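You operate a simulated robot arm through the tools that you are given. There is no shell and no other tool. Be economical: measure what you need, move in short steps, check, and stop when the job is done.

The job below is to be done with a simulated two-armed robot. You get a single attempt, and the scene is never put back.

JOB
Wipe up the spill on the long worktop with the red napkin and put it back.
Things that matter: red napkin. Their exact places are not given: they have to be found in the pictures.

It is judged by the outcome, as a careful person would: the job done as asked, and still so three seconds after it is handed in. It fails if anything else is knocked over, pushed out of place, dropped, spilled or broken. Flat cloth is picked up by pressing the open fingertips on it (5 to 10 N) and closing them slowly along it; thin cloth reads only 2 to 8 mm in the jaws.

ROBOT AND FRAMES
Two 7-joint arms with two-finger parallel grippers on one trunk, on a base that drives. Base frame: it is fixed to the floor where the robot stands at the start and does not move with it; the origin is under the middle of the robot, x ahead of it, y to its left, z up. Units: mm, degrees, N and s.
The left shoulder is at the start at [70, 133, 1226], the right one opposite. Payload 1.57 kg a hand.
The tool frame of a hand sits at the grasp point between the pads (the TCP): z along the fingers, y along the line on which they close. The tips reach 30 mm beyond it. Largest opening 80 mm; finger width 17, thickness 12; the body of the gripper, 40 by 82 mm, starts 80 mm behind the TCP.
Orientation is told as [roll, pitch, yaw] about the base's x, y, z axes, in that order, counted from this pose: with the fingers straight down and closing along the base's y, the tool's x points along the base's -x, its y along +y and its z along -z.

CONTROLS
- The arms move only by the tool arm_command. It takes "left_steps", "right_steps" or both (then of equal length, played together; a hand with none holds still); each is a list of rows, each a list of 7 numbers: the gripper command, from -1 (shut) to 1 (fully open), values between in proportion, then the shift along the base's x, y, z in units of 25 mm (1.0 is 25 mm), then the turn, a rotation vector about the base's x, y, z in units of 5 degrees (1.0 is 5 degrees). In form: [[hand, dx, dy, dz, rx, ry, rz], ...]. A call has 1 to 10 rows; each row shifts and turns the commanded pose from where the row before left it. A call with a number of a shift or a turn outside -1 to 1 is refused whole. A row lasts 0.2 s, in which the tool goes at most 50 mm and 8.6 degrees; a call with a longer step from one row to the next is refused whole, and so is a gripper value outside its range. A pose out of reach is approached as far as the arm can. The call stops where the force on the tool passes 40 N (or 10 N more than at its start, if that is more) or the arm is blocked; 0.2 s more then pass. The fingers move at their own pace (about 153 mm/s each) and stop on an object; they squeeze with about 42 N. The grip force told is the motor's: it shows also when the fingers shut on nothing. Time passes only in rows, and 0.2 s behind the last, so rows that do not move let the fingers close. The reply holds the time, the measured pose of the TCP, the force on the tool along the base axes, the opening and the grip force, in the units named above and with some noise, with the torque about the TCP (base axes, N m) and any sound that the robot's microphone picked up, and new pictures: "show" is both (left out), scene, wrist or none (wrist: the cameras of the hands that moved).
- Cameras (640 x 400 px; columns grow to the right, rows downward): "scene" is now at [127.5, -40.4, 1433.7]; the picture's right is [-0.50, -0.86, 0.00], its down [-0.64, 0.37, -0.68] and it looks along [0.58, -0.34, -0.74] (base axes); focal length 289 px, centre (320, 200). "left" rides on the left gripper at [72, 7, -122] in its tool frame; the picture's right is [-0.09, 1.00, 0.00], its down [-0.84, -0.08, -0.54] and it looks along [-0.54, -0.05, 0.84] (tool axes); focal length 238 px, centre (320, 200). "right" rides on the right gripper at [72, -7, -122] in its tool frame; the picture's right is [0.09, 1.00, 0.00], its down [-0.84, 0.08, -0.54] and it looks along [-0.54, 0.05, 0.84] (tool axes); focal length 238 px, centre (320, 200).
- slide_trunk(by): slides the trunk up (or, below 0, down) by that many mm; the arms and the scene camera ride with it, the base frame stays. It gives what a move gives, with no picture.
- base_move(legs): drives the robot by 1 to 6 legs, each [ahead, left, turn to the left] in mm, mm and degrees, along the robot's own axes; the way and the turn of a leg run together, so that a leg with both is an arc; at most 1500 mm and 180 degrees a leg. The arms and the cameras ride along, it lands a little off, and it stops where it bumps. It gives what a move gives, and a new picture of the scene camera.
- pan_tilt(pan, tilt): turns the head with the scene camera to pan (to the left, within 86 degrees either way) and tilt (down, from -29 to 69), counted from straight ahead of the robot. It gives what a move gives, and a new picture of the scene camera.
- locate(camera, pixels): for up to 12 pixels [column, row] of the newest picture of that camera ("zoom" is the newest enlarged one), the place [x, y, z] in the base frame of the surface seen there, good to about 2 mm, but the place of the scene camera against the robot may be out by one fixed shift of up to 12 mm in any direction. The clock stands still meanwhile.
- zoom(camera, box): a new picture of the part [left, top, right, bottom] of that camera's present view, enlarged. The clock stands still meanwhile.
- sign_off(): hands the job in; it is judged then, once.

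Keep the steps short. Do not move on a guess: measure, check each grasp and each placing, and mend mistakes. In all there are 80 turns and 260 pictures (those below and enlarged ones count). Leave the grippers open and the arms clear of the work at the hand-in unless told otherwise, and finish with a single line.

The tools are called after "Request:" as name(argument=value, ...) on one line, values as JSON. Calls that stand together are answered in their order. arm_command: Moves the arms, as the interface text tells. Its arguments: {"type":"object","properties":{"left_steps":{"type":"array"},"right_steps":{"type":"array"},"show":{"type":"string","enum":["both","scene","wrist","none"]}},"required":[]} The other tools are called the same way: slide_trunk (by) slides the trunk up or down; base_move (legs) drives the base; pan_tilt (pan, tilt) turns the head that bears the scene camera; locate (camera, pixels) gives the place of the surface under pixels of a picture; zoom (camera, box) takes an enlarged picture of a part of a camera's view; sign_off () hands the job in.

At the start:

```text
time_s: 0.0
left_position: [447.5, 25.5, 1170.8]
left_orientation: [0.0, 0.0, 0.0]
left_contact_force: [0.0, -0.3, 0.8]
left_ft_torque: [-0.01, -0.01, 0.03]
left_gripper_width: 80.0
left_grasp_force: 0.1
right_position: [328.9, -427.2, 1105.7]
right_orientation: [0.0, 0.0, 0.1]
right_contact_force: [-0.2, 0.3, 0.2]
right_ft_torque: [0.0, -0.02, 0.01]
right_gripper_width: 79.9
right_grasp_force: 0.0
trunk travel left (down, up): [-800.0, 140.0]
robot x, y, heading: [-2.8, 0.8, -0.1]
head pan, tilt: [-30.3, 47.4]
```

scene: 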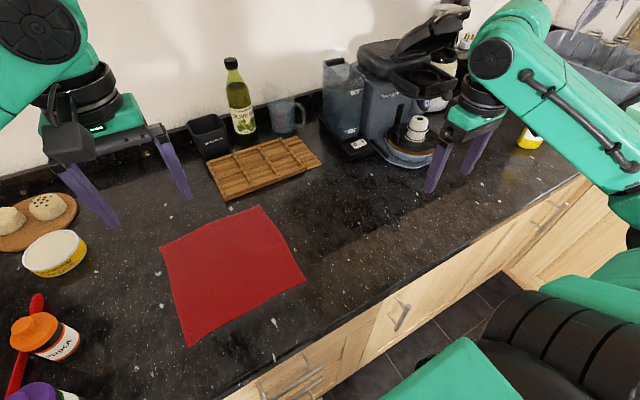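
right: 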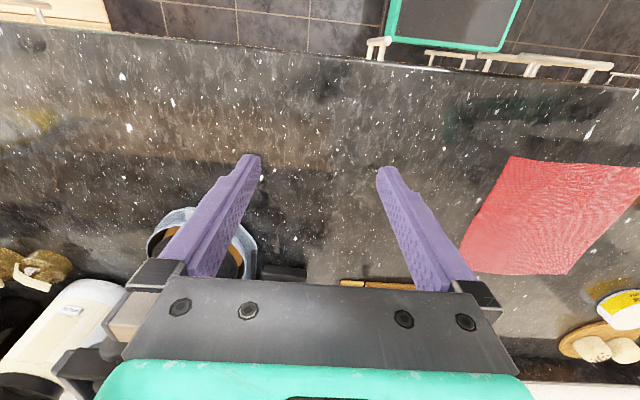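
left: 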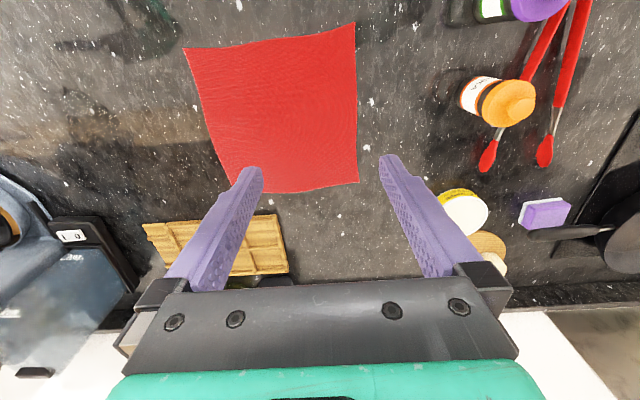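

I see the red napkin on the dark worktop, around (235,270) in the scene picture. The spill isn't obvious yet, so I'll enlarge the worktop areas.

Request:
zoom(camera="scene", box=[260, 130, 480, 300])

Request:
zoom(camera="right", box=[0, 40, 640, 300])

Request:
locate(camera="scene", pixels=[[160, 247], [258, 205], [306, 280], [188, 347], [330, 235], [235, 270], [255, 377], [440, 265], [210, 160], [310, 165], [400, 150], [50, 340]])

```text
2.35 times, centred on (370, 215) of scene
```

zoom: 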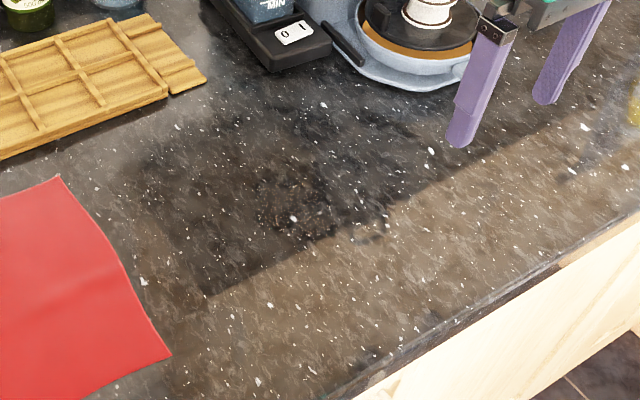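

```text
1.00 times, centred on (320, 170) of right (not enlarged: the box is as wide or as high as the picture)
```

zoom: 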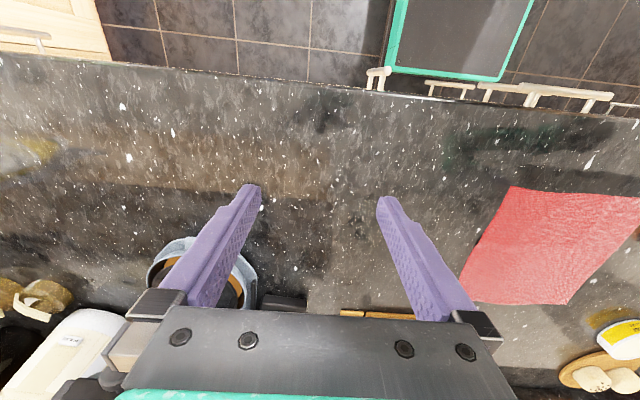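

```text
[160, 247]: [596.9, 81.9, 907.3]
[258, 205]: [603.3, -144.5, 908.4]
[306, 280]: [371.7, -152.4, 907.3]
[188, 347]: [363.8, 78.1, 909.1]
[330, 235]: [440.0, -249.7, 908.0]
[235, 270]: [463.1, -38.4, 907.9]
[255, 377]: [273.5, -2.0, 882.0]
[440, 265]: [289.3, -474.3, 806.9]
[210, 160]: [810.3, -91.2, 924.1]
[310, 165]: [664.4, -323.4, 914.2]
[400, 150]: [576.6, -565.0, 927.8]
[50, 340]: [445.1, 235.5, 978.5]
```

The spill isn't clear here. There's a yellowish smear at the left edge of the right wrist picture, near (25,150). I'll turn the head to survey the rest of the worktop, starting to the right.

Request:
locate(camera="right", pixels=[[25, 150], [10, 120], [55, 120], [323, 100]])

Request:
pan_tilt(pan=-65, tilt=40)

Request:
zoom(camera="scene", box=[0, 0, 400, 250])

Request:
pan_tilt(pan=20, tilt=50)

```text
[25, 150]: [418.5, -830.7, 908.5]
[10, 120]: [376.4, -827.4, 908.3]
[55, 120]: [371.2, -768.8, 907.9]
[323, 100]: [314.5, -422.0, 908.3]
```

```text
time_s: 1.0
left_position: [448.2, 26.8, 1171.3]
left_orientation: [0.0, 0.0, 0.1]
left_contact_force: [-0.7, 0.0, 0.1]
left_ft_torque: [-0.02, 0.01, 0.01]
left_gripper_width: 79.9
left_grasp_force: 0.0
right_position: [329.3, -427.4, 1104.8]
right_orientation: [0.0, 0.0, 0.0]
right_contact_force: [0.1, -0.2, 0.6]
right_ft_torque: [-0.04, -0.01, 0.03]
right_gripper_width: 80.0
right_grasp_force: 0.1
trunk travel left (down, up): [-800.0, 140.0]
robot x, y, heading: [-0.2, -0.5, -0.0]
head pan, tilt: [-65.0, 40.0]
```

scene: 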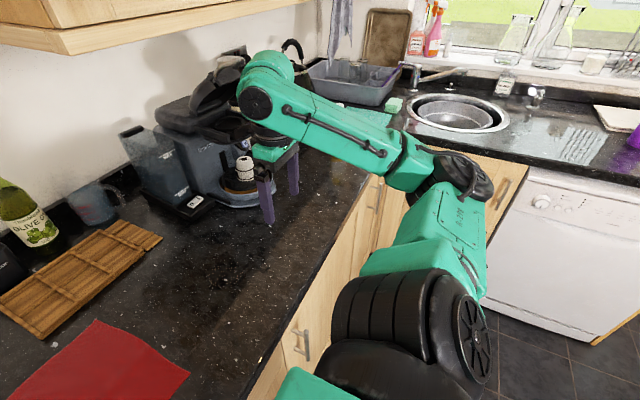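

```text
1.60 times, centred on (200, 125) of scene
```

zoom: 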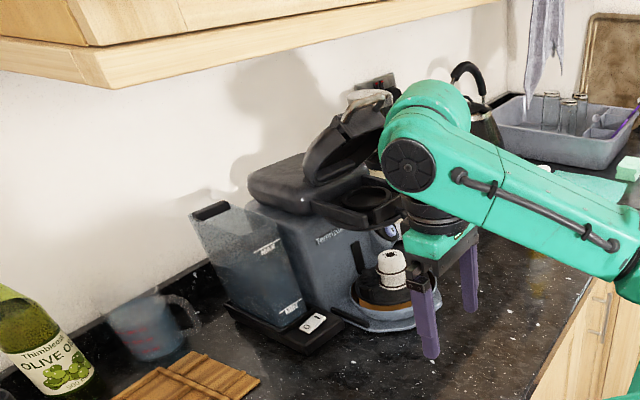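

```text
time_s: 2.6
left_position: [449.3, 25.7, 1171.7]
left_orientation: [0.0, 0.0, 0.0]
left_contact_force: [0.1, 0.4, 0.4]
left_ft_torque: [-0.02, 0.01, -0.01]
left_gripper_width: 80.0
left_grasp_force: 0.0
right_position: [328.3, -427.3, 1105.2]
right_orientation: [-0.1, 0.0, 0.0]
right_contact_force: [-0.5, 0.1, -0.2]
right_ft_torque: [-0.01, 0.04, 0.01]
right_gripper_width: 79.8
right_grasp_force: 0.0
trunk travel left (down, up): [-800.0, 140.0]
robot x, y, heading: [-2.2, -3.6, -0.4]
head pan, tilt: [20.0, 50.0]
```

scene: 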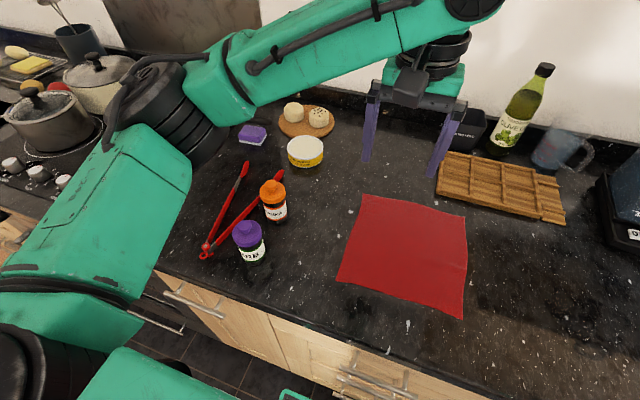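

No spill to the right. I'll enlarge the area around the napkin and look for a dark or wet patch.

Request:
zoom(camera="scene", box=[440, 190, 640, 400])

Request:
zoom(camera="scene", box=[190, 130, 440, 350])

Request:
zoom(camera="left", box=[0, 0, 240, 200])

Request:
zoom(camera="right", box=[240, 70, 520, 280])

Request:
zoom(camera="right", box=[0, 50, 240, 250])

```text
1.90 times, centred on (540, 295) of scene
```

zoom: 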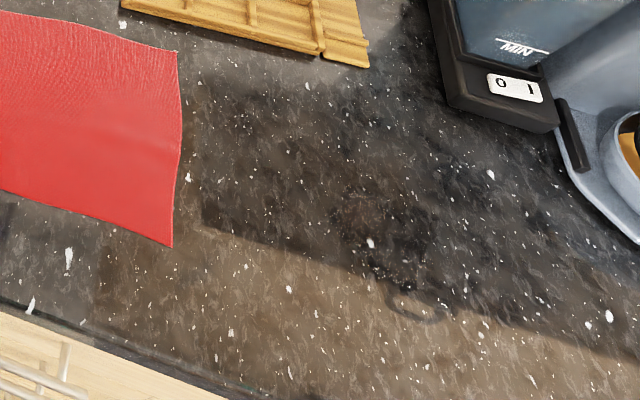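

```text
1.82 times, centred on (315, 240) of scene
```

zoom: 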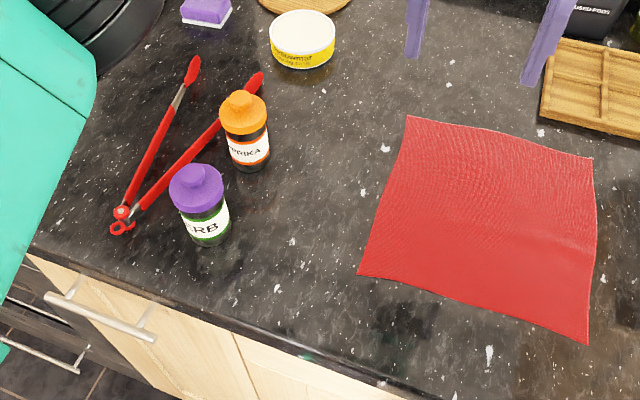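

```text
2.00 times, centred on (120, 100) of left
```

zoom: 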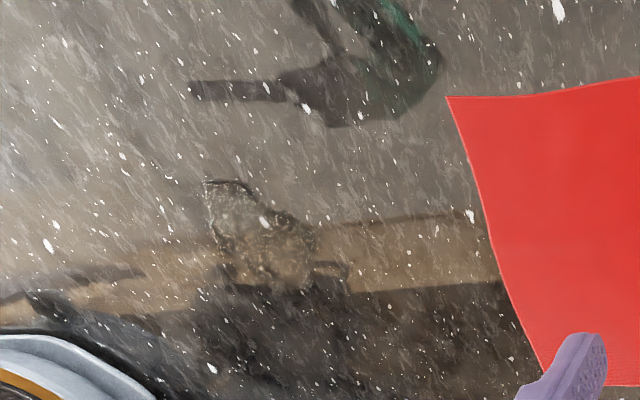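

```text
1.90 times, centred on (380, 175) of right
```

zoom: 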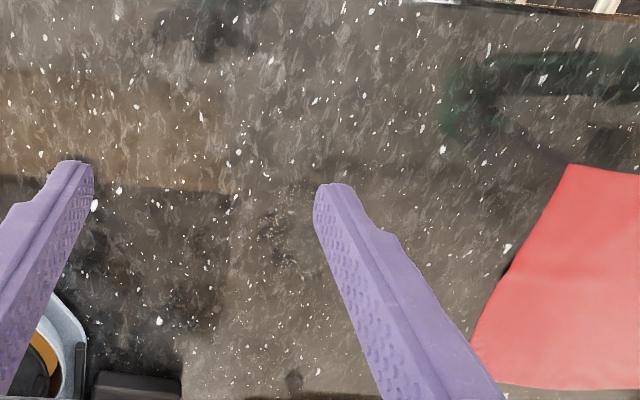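

```text
2.00 times, centred on (120, 150) of right
```

zoom: 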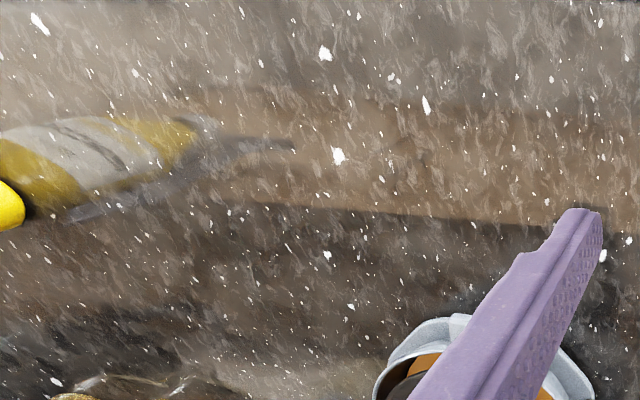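

The left wrist picture shows a wet, glossy patch of about zoom (205–320, 180–290), which is about (90,117) in the full picture. The scene picture and the right wrist picture show a speckled patch that may be the same one. I'll locate its outline from all views.

Request:
locate(camera="left", pixels=[[62, 92], [80, 90], [118, 120], [112, 140], [78, 140], [65, 115], [92, 117], [133, 134]])

Request:
locate(camera="right", pixels=[[359, 185], [350, 205], [380, 175], [320, 190], [360, 235]])

Request:
locate(camera="scene", pixels=[[566, 300], [550, 310], [600, 305], [585, 350], [590, 340], [560, 295], [362, 195], [465, 215], [464, 318], [337, 281]])

Request:
zoom(camera="scene", box=[520, 250, 640, 370])

Request:
zoom(camera="right", box=[310, 130, 410, 250])

```text
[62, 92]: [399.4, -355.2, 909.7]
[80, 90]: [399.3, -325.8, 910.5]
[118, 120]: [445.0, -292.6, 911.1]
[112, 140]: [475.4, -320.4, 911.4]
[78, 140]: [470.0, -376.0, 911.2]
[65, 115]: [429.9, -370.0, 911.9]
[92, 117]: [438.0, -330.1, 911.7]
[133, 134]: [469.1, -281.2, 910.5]
```

```text
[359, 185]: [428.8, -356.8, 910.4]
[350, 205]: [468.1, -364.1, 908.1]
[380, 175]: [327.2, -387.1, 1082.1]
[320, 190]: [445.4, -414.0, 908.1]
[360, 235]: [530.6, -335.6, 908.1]
```

```text
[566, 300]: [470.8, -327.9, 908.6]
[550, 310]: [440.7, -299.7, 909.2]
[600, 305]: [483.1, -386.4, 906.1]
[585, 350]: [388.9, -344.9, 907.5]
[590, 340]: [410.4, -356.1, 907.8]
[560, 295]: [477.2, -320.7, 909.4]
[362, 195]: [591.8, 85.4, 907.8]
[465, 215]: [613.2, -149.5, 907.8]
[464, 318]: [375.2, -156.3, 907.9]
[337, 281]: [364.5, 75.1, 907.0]
```

```text
3.33 times, centred on (580, 310) of scene
```

zoom: 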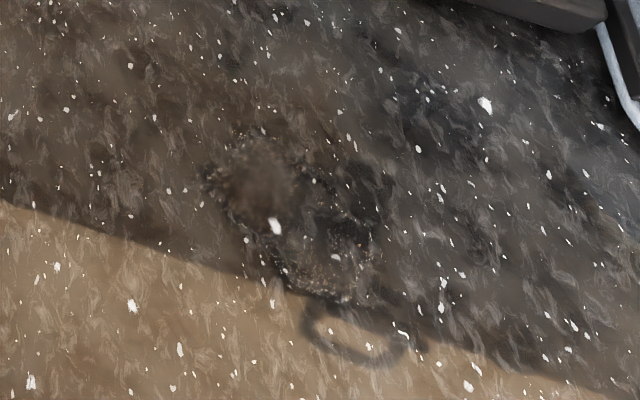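

```text
3.33 times, centred on (360, 190) of right
```

zoom: 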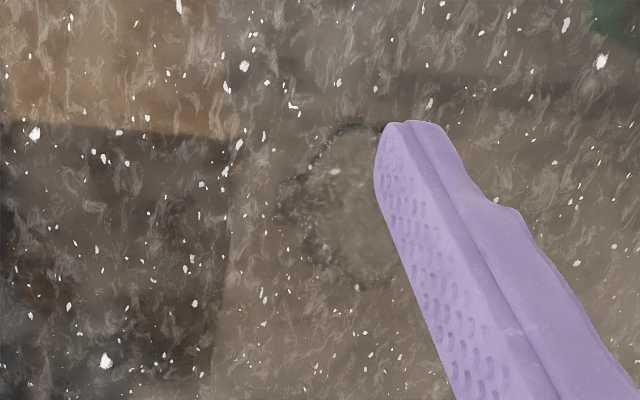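

The spill is a faint clear puddle near (440,-330). I'll locate its edge more closely.

Request:
locate(camera="scene", pixels=[[545, 302], [583, 341], [599, 316], [562, 289], [585, 297], [562, 325], [570, 314], [573, 341], [600, 335]])

Request:
locate(camera="right", pixels=[[348, 190], [358, 170], [368, 167], [356, 212], [372, 215]])

Request:
zoom(camera="left", box=[40, 70, 160, 160])

```text
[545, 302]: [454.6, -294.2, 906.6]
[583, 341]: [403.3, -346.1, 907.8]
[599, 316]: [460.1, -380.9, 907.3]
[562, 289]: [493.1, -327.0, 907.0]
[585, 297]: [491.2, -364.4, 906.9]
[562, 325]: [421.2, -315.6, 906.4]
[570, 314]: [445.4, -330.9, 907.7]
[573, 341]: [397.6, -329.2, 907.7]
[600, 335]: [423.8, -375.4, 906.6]
```

```text
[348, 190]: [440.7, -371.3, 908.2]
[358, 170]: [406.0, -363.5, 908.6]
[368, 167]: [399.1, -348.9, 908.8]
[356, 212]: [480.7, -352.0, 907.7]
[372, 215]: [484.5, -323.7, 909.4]
```

```text
4.44 times, centred on (100, 115) of left
```

zoom: 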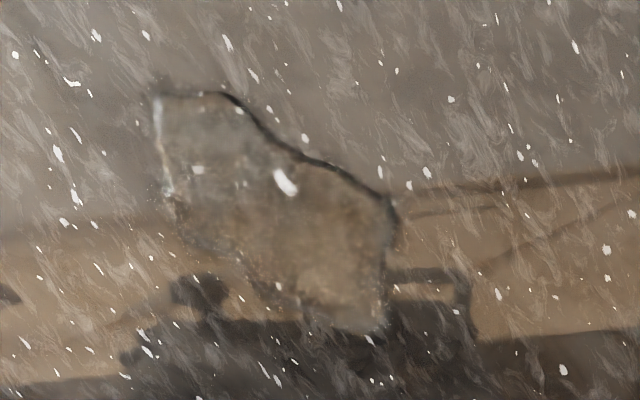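

The spill covers roughly x 398–488 and y -372 to -292. The napkin is centred at about (484,-34), with corners near (597,82), (603,-145), (372,-152) and (364,78), on a surface at z≈908. My plan is to pinch the napkin at its middle with the right hand, slide it low over the spill, wipe, and slide it back. First I'll move the left hand up and out of the way.

Request:
arm_command(left_steps=[[1, -0.4, 1, 0.4, 0, 0, 0], [1, -0.4, 1, 0.4, 0, 0, 0], [1, -0.4, 1, 0.4, 0, 0, 0], [1, -0.4, 1, 0.4, 0, 0, 0], [1, -0.4, 1, 0.4, 0, 0, 0], [1, -0.4, 1, 0.4, 0, 0, 0], [1, -0.4, 1, 0.4, 0, 0, 0], [1, -0.4, 1, 0.4, 0, 0, 0]], right_steps=[[1, 0.6, 0, 0, 0, 0, 0], [1, 0.6, 0, 0, 0, 0, 0], [1, 0.6, 1, 0, 0, 0, 0], [1, 0.6, 1, 0, 0, 0, 0], [0.5, 0.6, 1, 0, 0, 0, 0], [0.5, 0.6, 1, 0, 0, 0, 0], [0.5, 0.6, 1, 0, 0, 0, 0], [0.5, 0.6, 1, 0, 0, 0, 0]], show="scene")

```text
time_s: 4.4
left_position: [369.3, 228.7, 1252.4]
left_orientation: [0.0, 0.1, 0.1]
left_contact_force: [0.7, -0.1, 0.5]
left_ft_torque: [-0.01, -0.01, -0.03]
left_gripper_width: 80.3
left_grasp_force: 0.0
right_position: [448.8, -273.3, 1106.7]
right_orientation: [-0.1, 0.0, 0.0]
right_contact_force: [-0.4, 0.2, 0.2]
right_ft_torque: [0.01, 0.01, 0.01]
right_gripper_width: 59.9
right_grasp_force: 0.0
trunk travel left (down, up): [-800.0, 140.0]
robot x, y, heading: [-3.4, -1.2, -0.1]
head pan, tilt: [20.0, 50.0]
```

scene: 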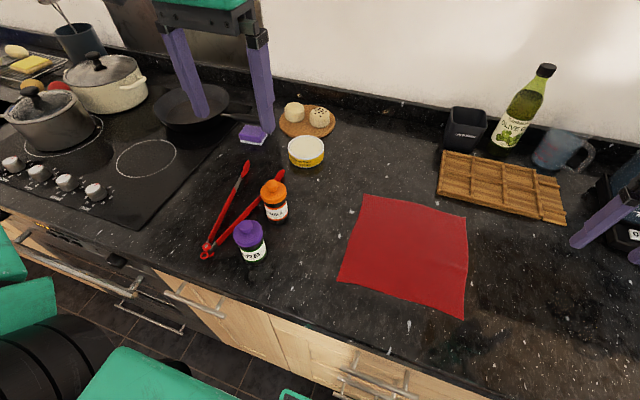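

The left hand is clear. Next the right hand goes on to above the napkin's middle: dx +35, dy +239, and down about 60.

Request:
arm_command(right_steps=[[0.5, 0.14, 0.955, -0.2, 0, 0, 0], [0.5, 0.14, 0.955, -0.2, 0, 0, 0], [0.5, 0.14, 0.955, -0.2, 0, 0, 0], [0.5, 0.14, 0.955, -0.2, 0, 0, 0], [0.5, 0.14, 0.955, -0.2, 0, 0, 0], [0.5, 0.14, 0.955, -0.2, 0, 0, 0], [0.5, 0.14, 0.955, -0.2, 0, 0, 0], [0.5, 0.14, 0.955, -0.2, 0, 0, 0], [0.5, 0.14, 0.955, -0.2, 0, 0, 0], [0.5, 0.14, 0.955, -0.2, 0, 0, 0]])

Request:
pan_tilt(pan=-15, tilt=52)

```text
time_s: 6.6
left_position: [369.7, 228.1, 1250.9]
left_orientation: [0.0, 0.0, 0.0]
left_contact_force: [-0.2, -0.2, 0.4]
left_ft_torque: [-0.02, 0.0, -0.02]
left_gripper_width: 79.9
left_grasp_force: 0.1
right_position: [452.7, -74.6, 1062.2]
right_orientation: [0.0, -0.1, -0.1]
right_contact_force: [0.0, 0.3, -0.9]
right_ft_torque: [0.03, 0.02, 0.03]
right_gripper_width: 59.9
right_grasp_force: 0.1
right hand out of reach, approached as far as the arm can: row 8, 9, 10
trunk travel left (down, up): [-800.0, 140.0]
robot x, y, heading: [-0.4, -0.7, -0.2]
head pan, tilt: [20.0, 50.0]
```

scene: 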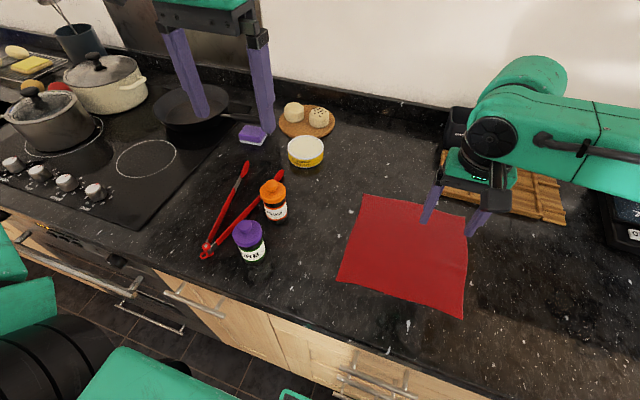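
right: 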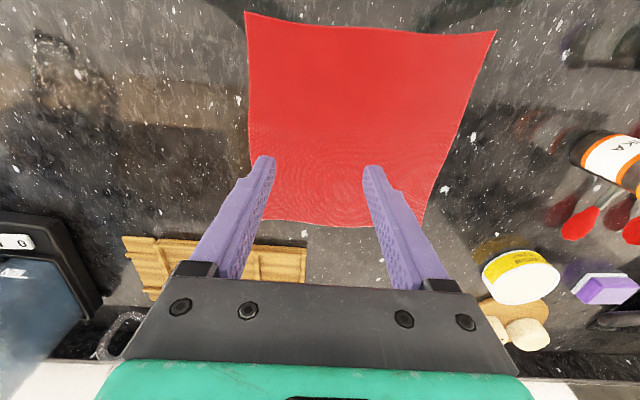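

```text
time_s: 7.6
left_position: [369.5, 226.3, 1251.7]
left_orientation: [0.1, 0.0, 0.1]
left_contact_force: [-0.1, 0.0, -0.1]
left_ft_torque: [0.03, 0.01, 0.0]
left_gripper_width: 79.9
left_grasp_force: 0.1
right_position: [454.7, -75.5, 1061.1]
right_orientation: [0.1, 0.0, 0.1]
right_contact_force: [0.1, -0.6, -0.4]
right_ft_torque: [0.0, 0.01, 0.01]
right_gripper_width: 59.9
right_grasp_force: 0.0
trunk travel left (down, up): [-800.0, 140.0]
robot x, y, heading: [0.5, 0.0, -0.1]
head pan, tilt: [-15.0, 52.0]
```

scene: 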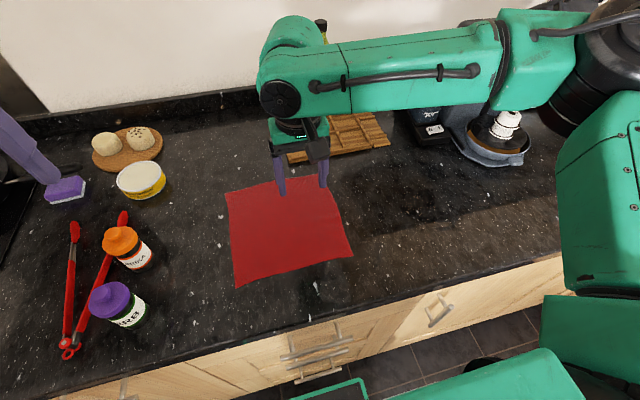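

The right arm runs out of reach inward at y≈-75. I'll drive the base 140 mm to the left so the napkin falls in the right hand's comfortable zone. The hands are high and the way is clear.

Request:
base_move(legs=[[0, 140, 0]])

```text
time_s: 8.9
left_position: [369.0, 361.8, 1252.5]
left_orientation: [0.0, -0.1, -0.1]
left_contact_force: [0.0, 0.0, 0.0]
left_ft_torque: [-0.01, 0.03, 0.01]
left_gripper_width: 79.7
left_grasp_force: 0.1
right_position: [455.4, 60.7, 1060.0]
right_orientation: [0.2, 0.0, -0.1]
right_contact_force: [0.2, 0.6, -0.3]
right_ft_torque: [0.07, -0.01, -0.01]
right_gripper_width: 60.0
right_grasp_force: 0.0
trunk travel left (down, up): [-800.0, 140.0]
robot x, y, heading: [1.6, 144.4, -0.3]
head pan, tilt: [-15.0, 52.0]
```

scene: 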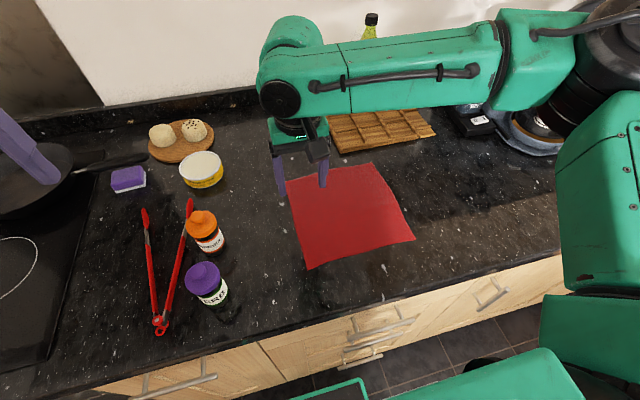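

The base is now at y≈144. I'll move the right hand to above the middle (484,-34) and lower it to TCP z≈965, which puts the tips 27 mm above the cloth.

Request:
arm_command(right_steps=[[0.5, 0, -0.95, 0, 0, 0, 0], [0.5, 0, -0.95, 0, 0, 0, 0], [0.5, 0.4, -0.95, -0.2, 0, 0, 0], [0.5, 0.4, -0.95, -0.6, 0, 0, 0], [0.5, 0.36, 0, -0.9, 0, 0, 0], [0.5, 0, 0, -1, 0, 0, 0], [0.5, 0, 0, -1, 0, 0, 0]])

```text
time_s: 10.5
left_position: [369.9, 365.6, 1251.1]
left_orientation: [0.0, 0.1, -0.2]
left_contact_force: [0.1, -0.3, 0.0]
left_ft_torque: [0.03, -0.01, -0.02]
left_gripper_width: 80.2
left_grasp_force: 0.1
right_position: [484.4, -34.7, 966.9]
right_orientation: [0.2, -0.1, -0.3]
right_contact_force: [0.0, 0.2, 0.1]
right_ft_torque: [0.0, 0.0, 0.04]
right_gripper_width: 59.7
right_grasp_force: 0.0
trunk travel left (down, up): [-800.0, 140.0]
robot x, y, heading: [1.7, 139.9, -0.1]
head pan, tilt: [-15.0, 52.0]
```

scene: 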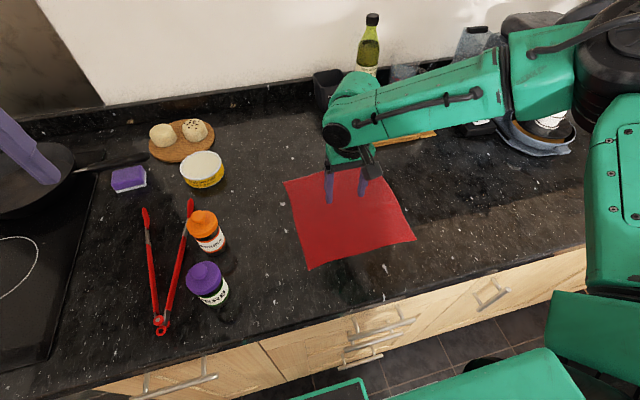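
right: 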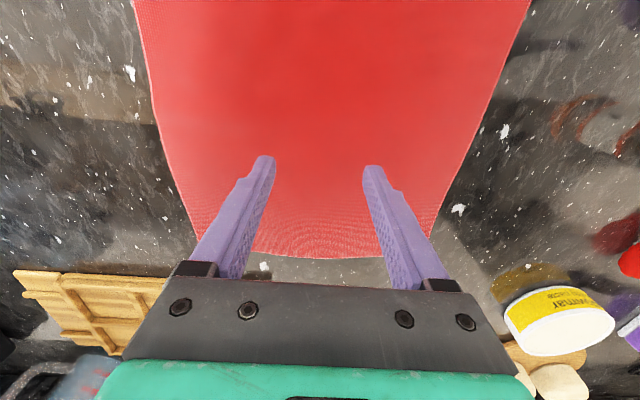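

The hand is placed as intended. I'll lower it in small steps until the tips touch, which I expect at TCP z≈938.

Request:
arm_command(right_steps=[[0.5, 0, 0, -0.4, 0, 0, 0], [0.5, 0, 0, -0.4, 0, 0, 0], [0.5, 0, 0, -0.2, 0, 0, 0], [0.5, 0, 0, -0.08, 0, 0, 0], [0.5, 0, 0, 0, 0, 0, 0]], show="none")

```text
time_s: 11.7
left_position: [370.3, 364.5, 1250.6]
left_orientation: [0.0, 0.0, -0.1]
left_contact_force: [-0.1, -0.3, 0.0]
left_ft_torque: [0.04, 0.0, -0.02]
left_gripper_width: 80.0
left_grasp_force: 0.1
right_position: [483.9, -33.3, 940.6]
right_orientation: [0.1, -0.1, -0.3]
right_contact_force: [0.1, -1.2, 1.7]
right_ft_torque: [-0.03, 0.04, 0.02]
right_gripper_width: 60.3
right_grasp_force: 0.1
trunk travel left (down, up): [-800.0, 140.0]
robot x, y, heading: [-1.4, 138.4, 0.1]
head pan, tilt: [-15.0, 52.0]
```

The tips are nearly touching, at 1.7 N. I'll press a little more.

Request:
arm_command(right_steps=[[0.5, 0, 0, -0.06, 0, 0, 0], [0.5, 0, 0, -0.06, 0, 0, 0], [0.5, 0, 0, 0, 0, 0, 0]], show="none")

```text
time_s: 12.5
left_position: [367.1, 365.3, 1252.4]
left_orientation: [0.0, -0.1, -0.2]
left_contact_force: [0.3, 0.9, 0.2]
left_ft_torque: [-0.03, 0.0, 0.0]
left_gripper_width: 79.8
left_grasp_force: 0.1
right_position: [482.4, -32.8, 940.6]
right_orientation: [0.2, -0.5, -0.1]
right_contact_force: [4.1, -2.7, 23.2]
right_ft_torque: [-0.5, -0.01, 0.05]
right_gripper_width: 60.5
right_grasp_force: 0.3
trunk travel left (down, up): [-800.0, 140.0]
robot x, y, heading: [0.8, 141.2, -0.5]
head pan, tilt: [-15.0, 52.0]
```

It now reads 23 N, which is too much. I'll back off about 2 mm to reach roughly 8 N.

Request:
arm_command(right_steps=[[0.5, 0, 0, 0.08, 0, 0, 0], [0.5, 0, 0, 0, 0, 0, 0]], show="none")

```text
time_s: 13.1
left_position: [369.6, 365.7, 1252.6]
left_orientation: [-0.1, -0.1, -0.2]
left_contact_force: [-0.4, -0.4, 0.3]
left_ft_torque: [0.01, -0.01, -0.02]
left_gripper_width: 80.0
left_grasp_force: 0.1
right_position: [481.5, -32.2, 941.1]
right_orientation: [0.0, -0.1, -0.2]
right_contact_force: [0.5, 0.0, 12.5]
right_ft_torque: [-0.21, -0.04, 0.0]
right_gripper_width: 60.2
right_grasp_force: 0.4
trunk travel left (down, up): [-800.0, 140.0]
robot x, y, heading: [3.1, 143.9, -0.5]
head pan, tilt: [-15.0, 52.0]
```

It reads 12.5 N. I'll ease off slightly more, then close slowly over 8 rows.

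Request:
arm_command(right_steps=[[0.5, 0, 0, 0.02, 0, 0, 0], [0.3, 0, 0, 0, 0, 0, 0], [0.1, 0, 0, 0, 0, 0, 0], [-0.1, 0, 0, 0, 0, 0, 0], [-0.3, 0, 0, 0, 0, 0, 0], [-0.5, 0, 0, 0, 0, 0, 0], [-0.7, 0, 0, 0, 0, 0, 0], [-0.85, 0, 0, 0, 0, 0, 0], [-1, 0, 0, 0, 0, 0, 0], [-1, 0, 0, 0, 0, 0, 0]])

```text
time_s: 15.3
left_position: [370.6, 365.4, 1251.2]
left_orientation: [-0.1, 0.1, -0.2]
left_contact_force: [1.0, 0.2, 0.0]
left_ft_torque: [-0.01, 0.0, 0.04]
left_gripper_width: 80.2
left_grasp_force: 0.0
right_position: [482.7, -32.9, 941.1]
right_orientation: [0.1, -0.1, -0.2]
right_contact_force: [-1.6, 0.1, 3.0]
right_ft_torque: [-0.03, 0.0, -0.01]
right_gripper_width: 2.2
right_grasp_force: 23.8
trunk travel left (down, up): [-800.0, 140.0]
robot x, y, heading: [-2.3, 143.6, -0.2]
head pan, tilt: [-15.0, 52.0]
```

scene: 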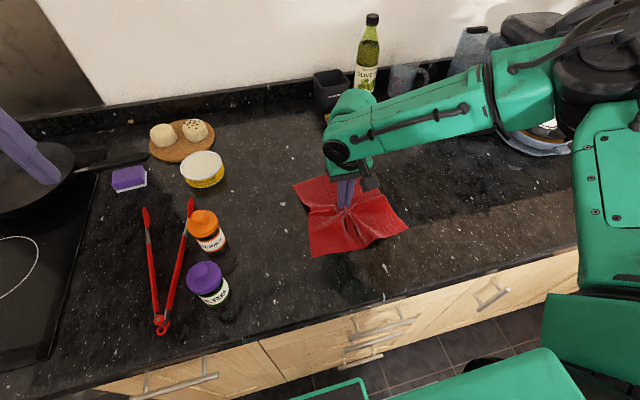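
right: 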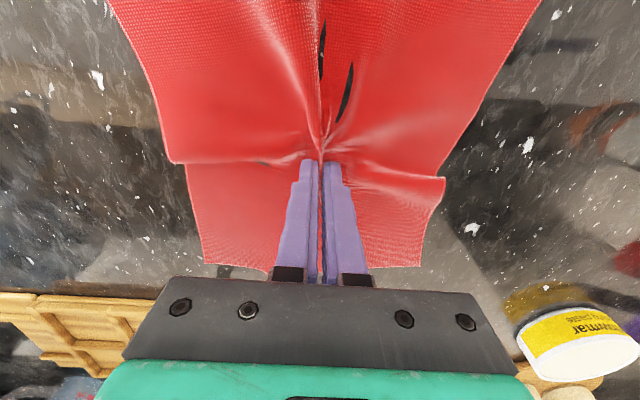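

The cloth is gripped: 2.2 mm in the jaws, and it has gathered. Before carrying it to the right I'll check how the elbow clears the coffee machine.

Request:
arm_command(right_steps=[[-1, 0, 0, 0.4, 0, 0, 0], [-1, 0, 0, 0.4, 0, 0, 0], [-1, 0, 0, 0, 0, 0, 0]], show="none")

Request:
pan_tilt(pan=-45, tilt=42)

```text
time_s: 16.1
left_position: [371.1, 364.5, 1251.8]
left_orientation: [0.0, 0.0, -0.2]
left_contact_force: [-0.6, 0.1, -0.6]
left_ft_torque: [0.02, -0.03, -0.01]
left_gripper_width: 80.1
left_grasp_force: 0.0
right_position: [482.6, -32.5, 962.0]
right_orientation: [0.1, -0.1, -0.2]
right_contact_force: [-0.2, 0.1, 0.5]
right_ft_torque: [0.02, 0.03, -0.02]
right_gripper_width: 2.5
right_grasp_force: 24.0
trunk travel left (down, up): [-800.0, 140.0]
robot x, y, heading: [-0.3, 143.9, -0.4]
head pan, tilt: [-15.0, 52.0]
```

```text
time_s: 17.1
left_position: [370.5, 365.2, 1252.7]
left_orientation: [0.0, 0.1, -0.3]
left_contact_force: [0.5, 0.0, 0.2]
left_ft_torque: [-0.03, 0.01, 0.04]
left_gripper_width: 80.1
left_grasp_force: 0.1
right_position: [484.1, -32.2, 961.4]
right_orientation: [0.1, 0.1, -0.1]
right_contact_force: [-0.2, 0.5, 0.3]
right_ft_torque: [0.0, 0.01, 0.0]
right_gripper_width: 2.3
right_grasp_force: 24.2
trunk travel left (down, up): [-800.0, 140.0]
robot x, y, heading: [-0.3, 143.7, -0.4]
head pan, tilt: [-45.0, 42.0]
```

scene: 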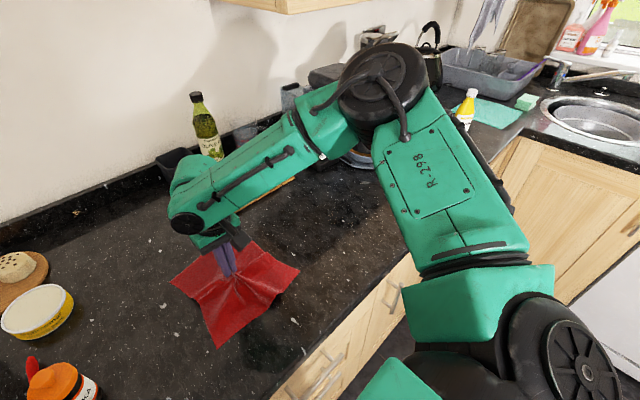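

Request:
locate(camera="scene", pixels=[[385, 85], [340, 140], [410, 60], [325, 72], [360, 157], [295, 95], [290, 160], [205, 215], [430, 30], [378, 38], [465, 105]])

```text
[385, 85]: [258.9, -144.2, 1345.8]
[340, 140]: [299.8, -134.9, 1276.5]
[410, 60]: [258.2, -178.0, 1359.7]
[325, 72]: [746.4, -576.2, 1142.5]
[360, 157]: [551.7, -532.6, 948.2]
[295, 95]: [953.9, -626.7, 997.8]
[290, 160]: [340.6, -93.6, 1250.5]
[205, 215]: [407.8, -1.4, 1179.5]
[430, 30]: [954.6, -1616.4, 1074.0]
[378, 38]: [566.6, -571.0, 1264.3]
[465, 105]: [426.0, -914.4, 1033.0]
```

The elbow sits at x≈280 and z≈1300, and the machine starts at x≈520, so it clears. I'll drive the base back 140 mm to the right with the napkin slightly raised.

Request:
base_move(legs=[[0, -160, 0]])

```text
time_s: 18.5
left_position: [371.0, 207.0, 1251.0]
left_orientation: [-0.2, 0.0, 0.0]
left_contact_force: [-0.4, -0.1, 0.5]
left_ft_torque: [-0.04, 0.0, 0.01]
left_gripper_width: 80.4
left_grasp_force: 0.1
right_position: [483.3, -190.5, 962.1]
right_orientation: [-0.1, 0.1, 0.0]
right_contact_force: [-0.5, 1.3, 0.0]
right_ft_torque: [-0.02, -0.02, 0.0]
right_gripper_width: 2.3
right_grasp_force: 23.9
trunk travel left (down, up): [-800.0, 140.0]
robot x, y, heading: [-2.8, -20.5, -0.1]
head pan, tilt: [-45.0, 42.0]
```

scene: 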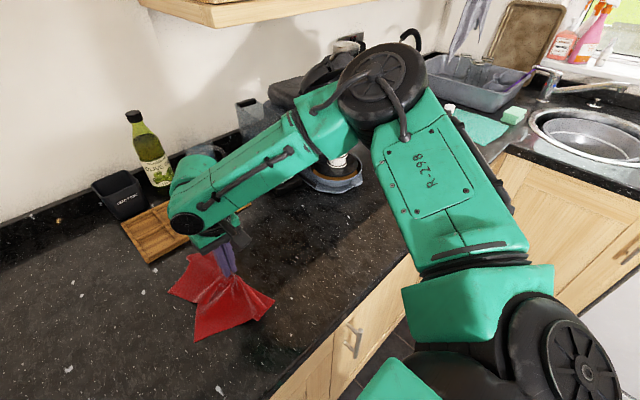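

The napkin came along. I'll bring it to the near edge of the spill at (440,-280) and lower it to light contact at z≈941.

Request:
arm_command(right_steps=[[-1, -0.4, -0.9, 0, 0, 0, 0], [-1, -0.4, -0.9, 0, 0, 0, 0], [-1, -0.4, -0.9, 0, 0, 0, 0], [-1, -0.4, -0.9, -0.3, 0, 0, 0], [-1, -0.1, 0, -0.4, 0, 0, 0], [-1, 0, 0, -0.12, 0, 0, 0]])

```text
time_s: 19.9
left_position: [368.8, 204.5, 1252.2]
left_orientation: [0.1, 0.0, -0.1]
left_contact_force: [0.6, -0.4, 0.1]
left_ft_torque: [-0.01, 0.02, 0.0]
left_gripper_width: 79.9
left_grasp_force: 0.0
right_position: [441.0, -284.1, 943.2]
right_orientation: [0.1, -0.1, 0.0]
right_contact_force: [0.7, 0.5, 3.1]
right_ft_torque: [0.05, -0.02, 0.01]
right_gripper_width: 2.4
right_grasp_force: 23.6
trunk travel left (down, up): [-800.0, 140.0]
robot x, y, heading: [1.6, -22.8, -0.1]
head pan, tilt: [-45.0, 42.0]
```

scene: 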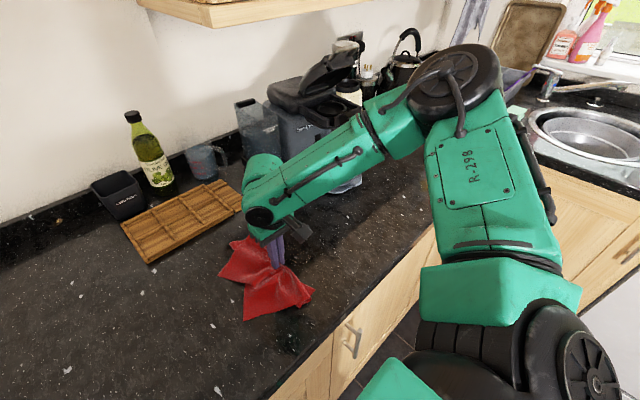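
right: 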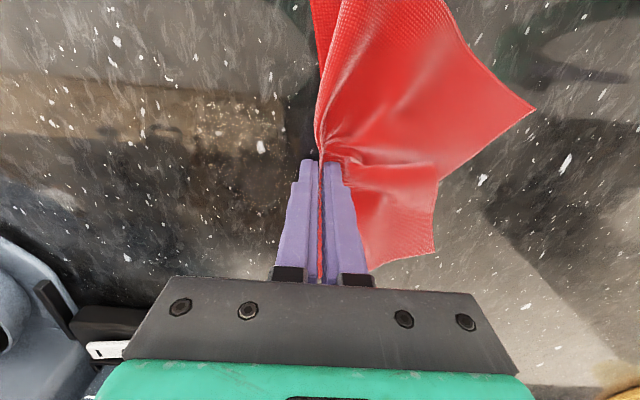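

The cloth trails on the +y side and the spill, near (235,115) in the wrist picture, lies just ahead. I'll stroke across to y≈-380 and back with light pressure, then look.

Request:
arm_command(right_steps=[[-1, 0, -0.8, -0.04, 0, 0, 0], [-1, 0, -0.8, 0, 0, 0, 0], [-1, 0, -0.8, 0, 0, 0, 0], [-1, 0, -0.8, 0, 0, 0, 0], [-1, 0, -0.8, 0, 0, 0, 0], [-1, 0, 0.8, 0, 0, 0, 0], [-1, 0, 0.8, 0, 0, 0, 0], [-1, 0, 0.8, 0, 0, 0, 0], [-1, 0, 0.8, 0, 0, 0, 0], [-1, 0, 0.8, 0, 0, 0, 0]])

```text
time_s: 22.1
left_position: [366.7, 205.1, 1253.3]
left_orientation: [0.0, -0.3, 0.0]
left_contact_force: [0.0, 0.0, 0.1]
left_ft_torque: [0.02, -0.03, -0.03]
left_gripper_width: 80.1
left_grasp_force: 0.1
right_position: [439.3, -282.5, 941.4]
right_orientation: [0.0, -0.3, -0.1]
right_contact_force: [0.9, -8.4, 25.6]
right_ft_torque: [-0.01, 0.06, 0.02]
right_gripper_width: 2.6
right_grasp_force: 22.8
trunk travel left (down, up): [-800.0, 140.0]
robot x, y, heading: [-0.4, -22.0, -0.2]
head pan, tilt: [-45.0, 42.0]
```

scene: 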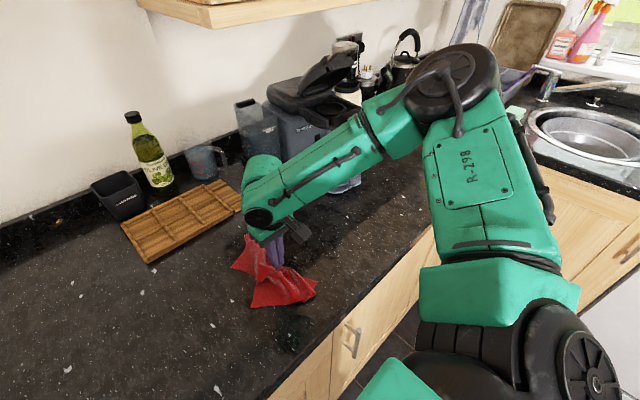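
right: 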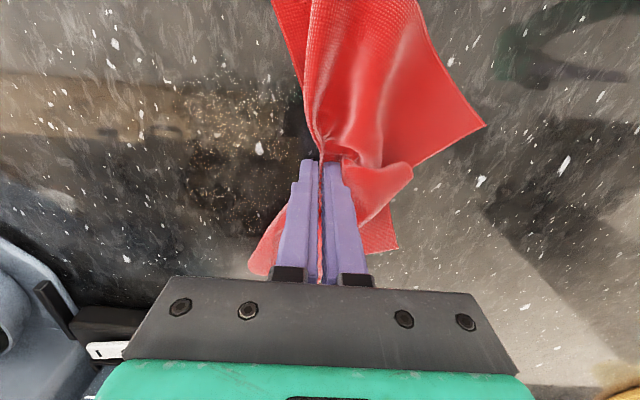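

The force is high at 25 N, so I'll ease up. I'll enlarge the spill first to see whether the strokes took any effect.

Request:
zoom(camera="right", box=[140, 50, 340, 230])

Request:
locate(camera="right", pixels=[[180, 90], [235, 85], [190, 150], [270, 110], [235, 180], [210, 115]])

```text
2.22 times, centred on (240, 140) of right
```

zoom: 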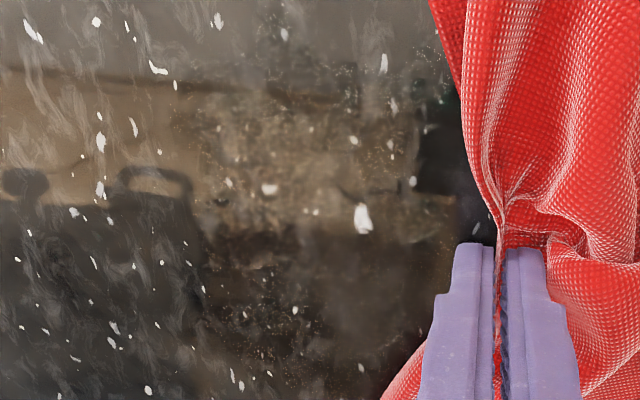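

```text
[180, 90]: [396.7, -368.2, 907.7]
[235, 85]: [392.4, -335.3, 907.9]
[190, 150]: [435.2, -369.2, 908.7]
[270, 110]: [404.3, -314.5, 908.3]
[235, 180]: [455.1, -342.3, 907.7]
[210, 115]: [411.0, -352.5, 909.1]
```

The spill is still there, covering about x 392–480 and y -370 to -300. I want more cloth under the tips, so I'll lift until the cloth hangs, centre over the spill, and lower it onto it.

Request:
arm_command(right_steps=[[-1, 0, 0, 1, 0, 0, 0], [-1, 0, 0, 1, 0, 0, 0], [-1, 0, 0, 1, 0, 0, 0], [-1, 0, 0, 1, 0, 0, 0], [-1, 0, -0.8, 0.6, 0, 0, 0], [-1, 0, -0.8, 0, 0, 0, 0], [-1, 0, -0.4, 0, 0, 0, 0], [-1, 0, 0, 0, 0, 0, 0], [-1, 0, 0, 0, 0, 0, 0]])

```text
time_s: 24.1
left_position: [370.2, 203.0, 1251.2]
left_orientation: [0.0, 0.0, 0.0]
left_contact_force: [-0.6, 0.0, 0.1]
left_ft_torque: [0.02, -0.01, -0.03]
left_gripper_width: 80.0
left_grasp_force: 0.0
right_position: [439.5, -332.7, 1054.4]
right_orientation: [0.1, 0.0, 0.1]
right_contact_force: [0.3, 0.7, -1.1]
right_ft_torque: [0.0, -0.01, 0.0]
right_gripper_width: 2.5
right_grasp_force: 23.5
trunk travel left (down, up): [-800.0, 140.0]
robot x, y, heading: [0.4, -23.6, 0.2]
head pan, tilt: [-45.0, 42.0]
```

scene: 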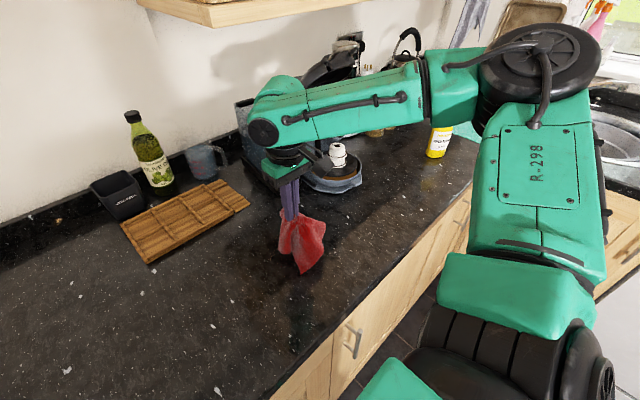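
right: 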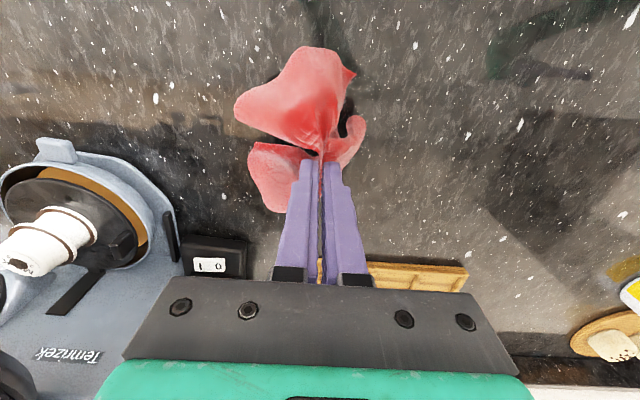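

The cloth hangs as a bunch over the spill. I'll lower it onto the spill.

Request:
arm_command(right_steps=[[-1, 0, 0, -1, 0, 0, 0], [-1, 0, 0, -1, 0, 0, 0], [-1, 0, 0, -1, 0, 0, 0], [-1, 0, 0, -0.8, 0, 0, 0], [-1, 0, 0, -0.5, 0, 0, 0], [-1, 0, 0, 0, 0, 0, 0]])

```text
time_s: 25.5
left_position: [370.2, 204.6, 1252.2]
left_orientation: [-0.1, 0.0, 0.0]
left_contact_force: [-0.1, -0.6, 0.0]
left_ft_torque: [0.0, -0.02, 0.03]
left_gripper_width: 80.2
left_grasp_force: 0.1
right_position: [441.0, -333.8, 945.5]
right_orientation: [0.2, -0.1, 0.0]
right_contact_force: [0.7, 0.8, 0.6]
right_ft_torque: [0.03, 0.0, 0.02]
right_gripper_width: 2.4
right_grasp_force: 24.0
trunk travel left (down, up): [-800.0, 140.0]
robot x, y, heading: [0.4, -24.8, -0.1]
head pan, tilt: [-45.0, 42.0]
```

scene: 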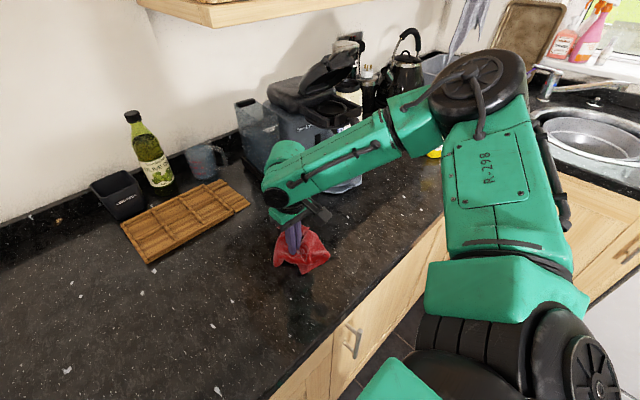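
right: 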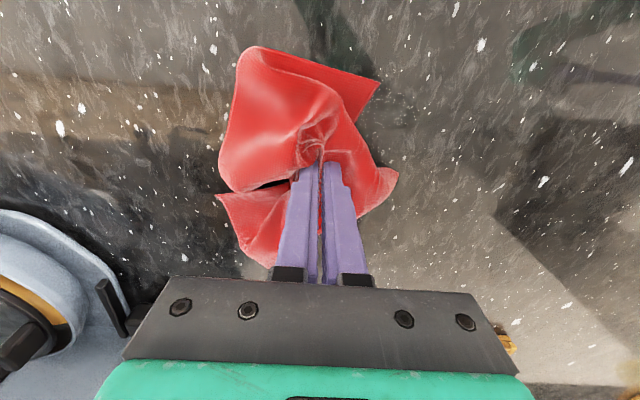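

The bunch lies over the spill. I'll press lightly and scrub in x and y.

Request:
arm_command(right_steps=[[-1, 0, 0, -0.14, 0, 0, 0], [-1, 0.9, 0, 0, 0, 0, 0], [-1, 0.9, 0, 0, 0, 0, 0], [-1, -0.9, 0.6, 0, 0, 0, 0], [-1, -0.9, 0.6, 0, 0, 0, 0], [-1, -0.9, 0, 0, 0, 0, 0], [-1, -0.9, -0.6, 0, 0, 0, 0], [-1, 0.9, -0.6, 0, 0, 0, 0], [-1, 0.9, -0.6, 0, 0, 0, 0], [-1, 0.9, 0, 0, 0, 0, 0]])

Request:
arm_command(right_steps=[[-1, -0.9, 0, 0, 0, 0, 0], [-1, -0.9, 0, 0, 0, 0, 0], [-1, -0.9, 0, 0, 0, 0, 0], [-1, -0.3, 0.6, 0, 0, 0, 0], [-1, 0.9, 0.6, 0, 0, 0, 0], [-1, 0.9, 0, 0, 0, 0, 0], [-1, 0.9, 0, 0, 0, 0, 0], [-1, 0.5, 0.6, 0, 0, 0, 0], [-1, -0.8, 0.6, 0, 0, 0, 0], [-1, -0.8, 0.6, 0, 0, 0, 0]])

```text
time_s: 27.7
left_position: [369.1, 204.5, 1250.8]
left_orientation: [-0.1, 0.0, 0.0]
left_contact_force: [-0.7, -0.3, -0.1]
left_ft_torque: [0.03, -0.01, 0.0]
left_gripper_width: 80.1
left_grasp_force: 0.1
right_position: [463.7, -349.5, 943.2]
right_orientation: [0.0, 0.0, 0.1]
right_contact_force: [-0.4, -0.3, -0.1]
right_ft_torque: [-0.01, 0.03, 0.03]
right_gripper_width: 2.3
right_grasp_force: 23.8
trunk travel left (down, up): [-800.0, 140.0]
robot x, y, heading: [3.0, -15.6, -0.2]
head pan, tilt: [-45.0, 42.0]
```

scene: 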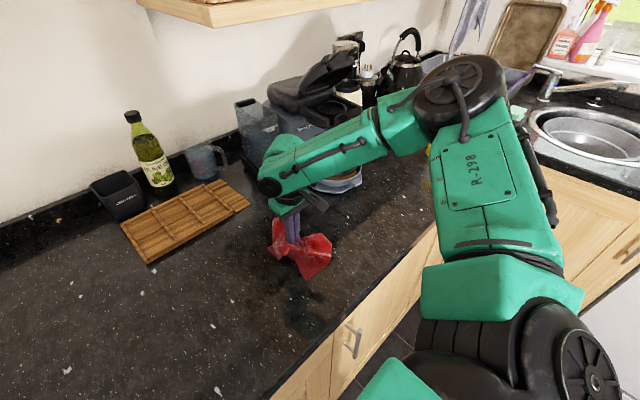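
right: 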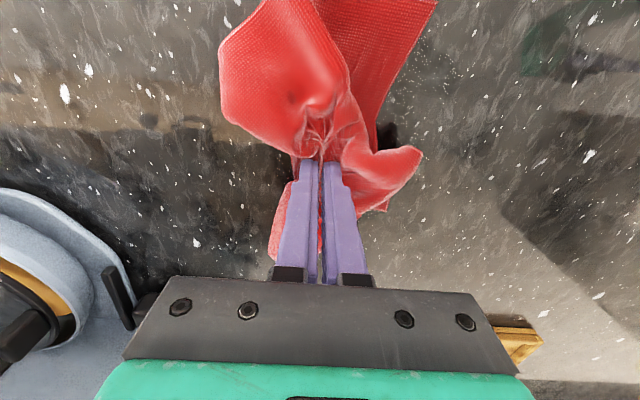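

```text
time_s: 29.9
left_position: [368.0, 204.9, 1252.9]
left_orientation: [0.0, -0.2, -0.1]
left_contact_force: [-0.2, 0.7, 0.9]
left_ft_torque: [-0.03, -0.01, -0.01]
left_gripper_width: 79.9
left_grasp_force: 0.0
right_position: [428.1, -275.0, 945.5]
right_orientation: [0.0, -0.1, -0.1]
right_contact_force: [-1.2, 0.0, -0.5]
right_ft_torque: [0.02, 0.02, 0.02]
right_gripper_width: 2.4
right_grasp_force: 23.8
trunk travel left (down, up): [-800.0, 140.0]
robot x, y, heading: [0.8, -21.2, -0.0]
head pan, tilt: [-45.0, 42.0]
```

scene: 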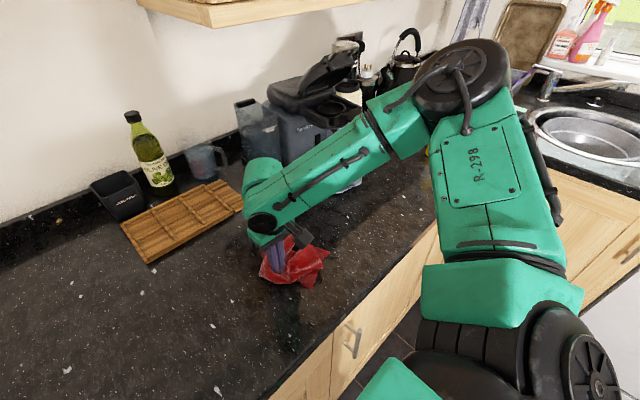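
right: 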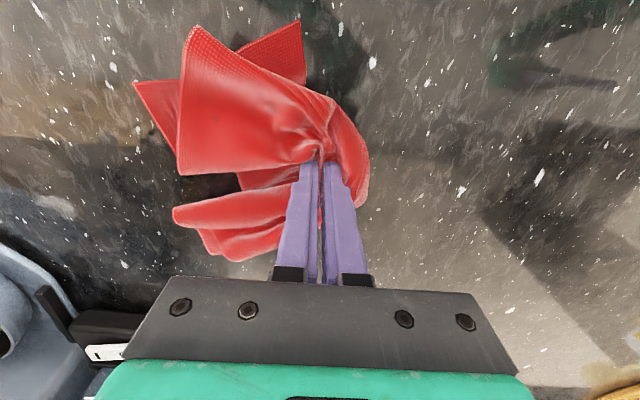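

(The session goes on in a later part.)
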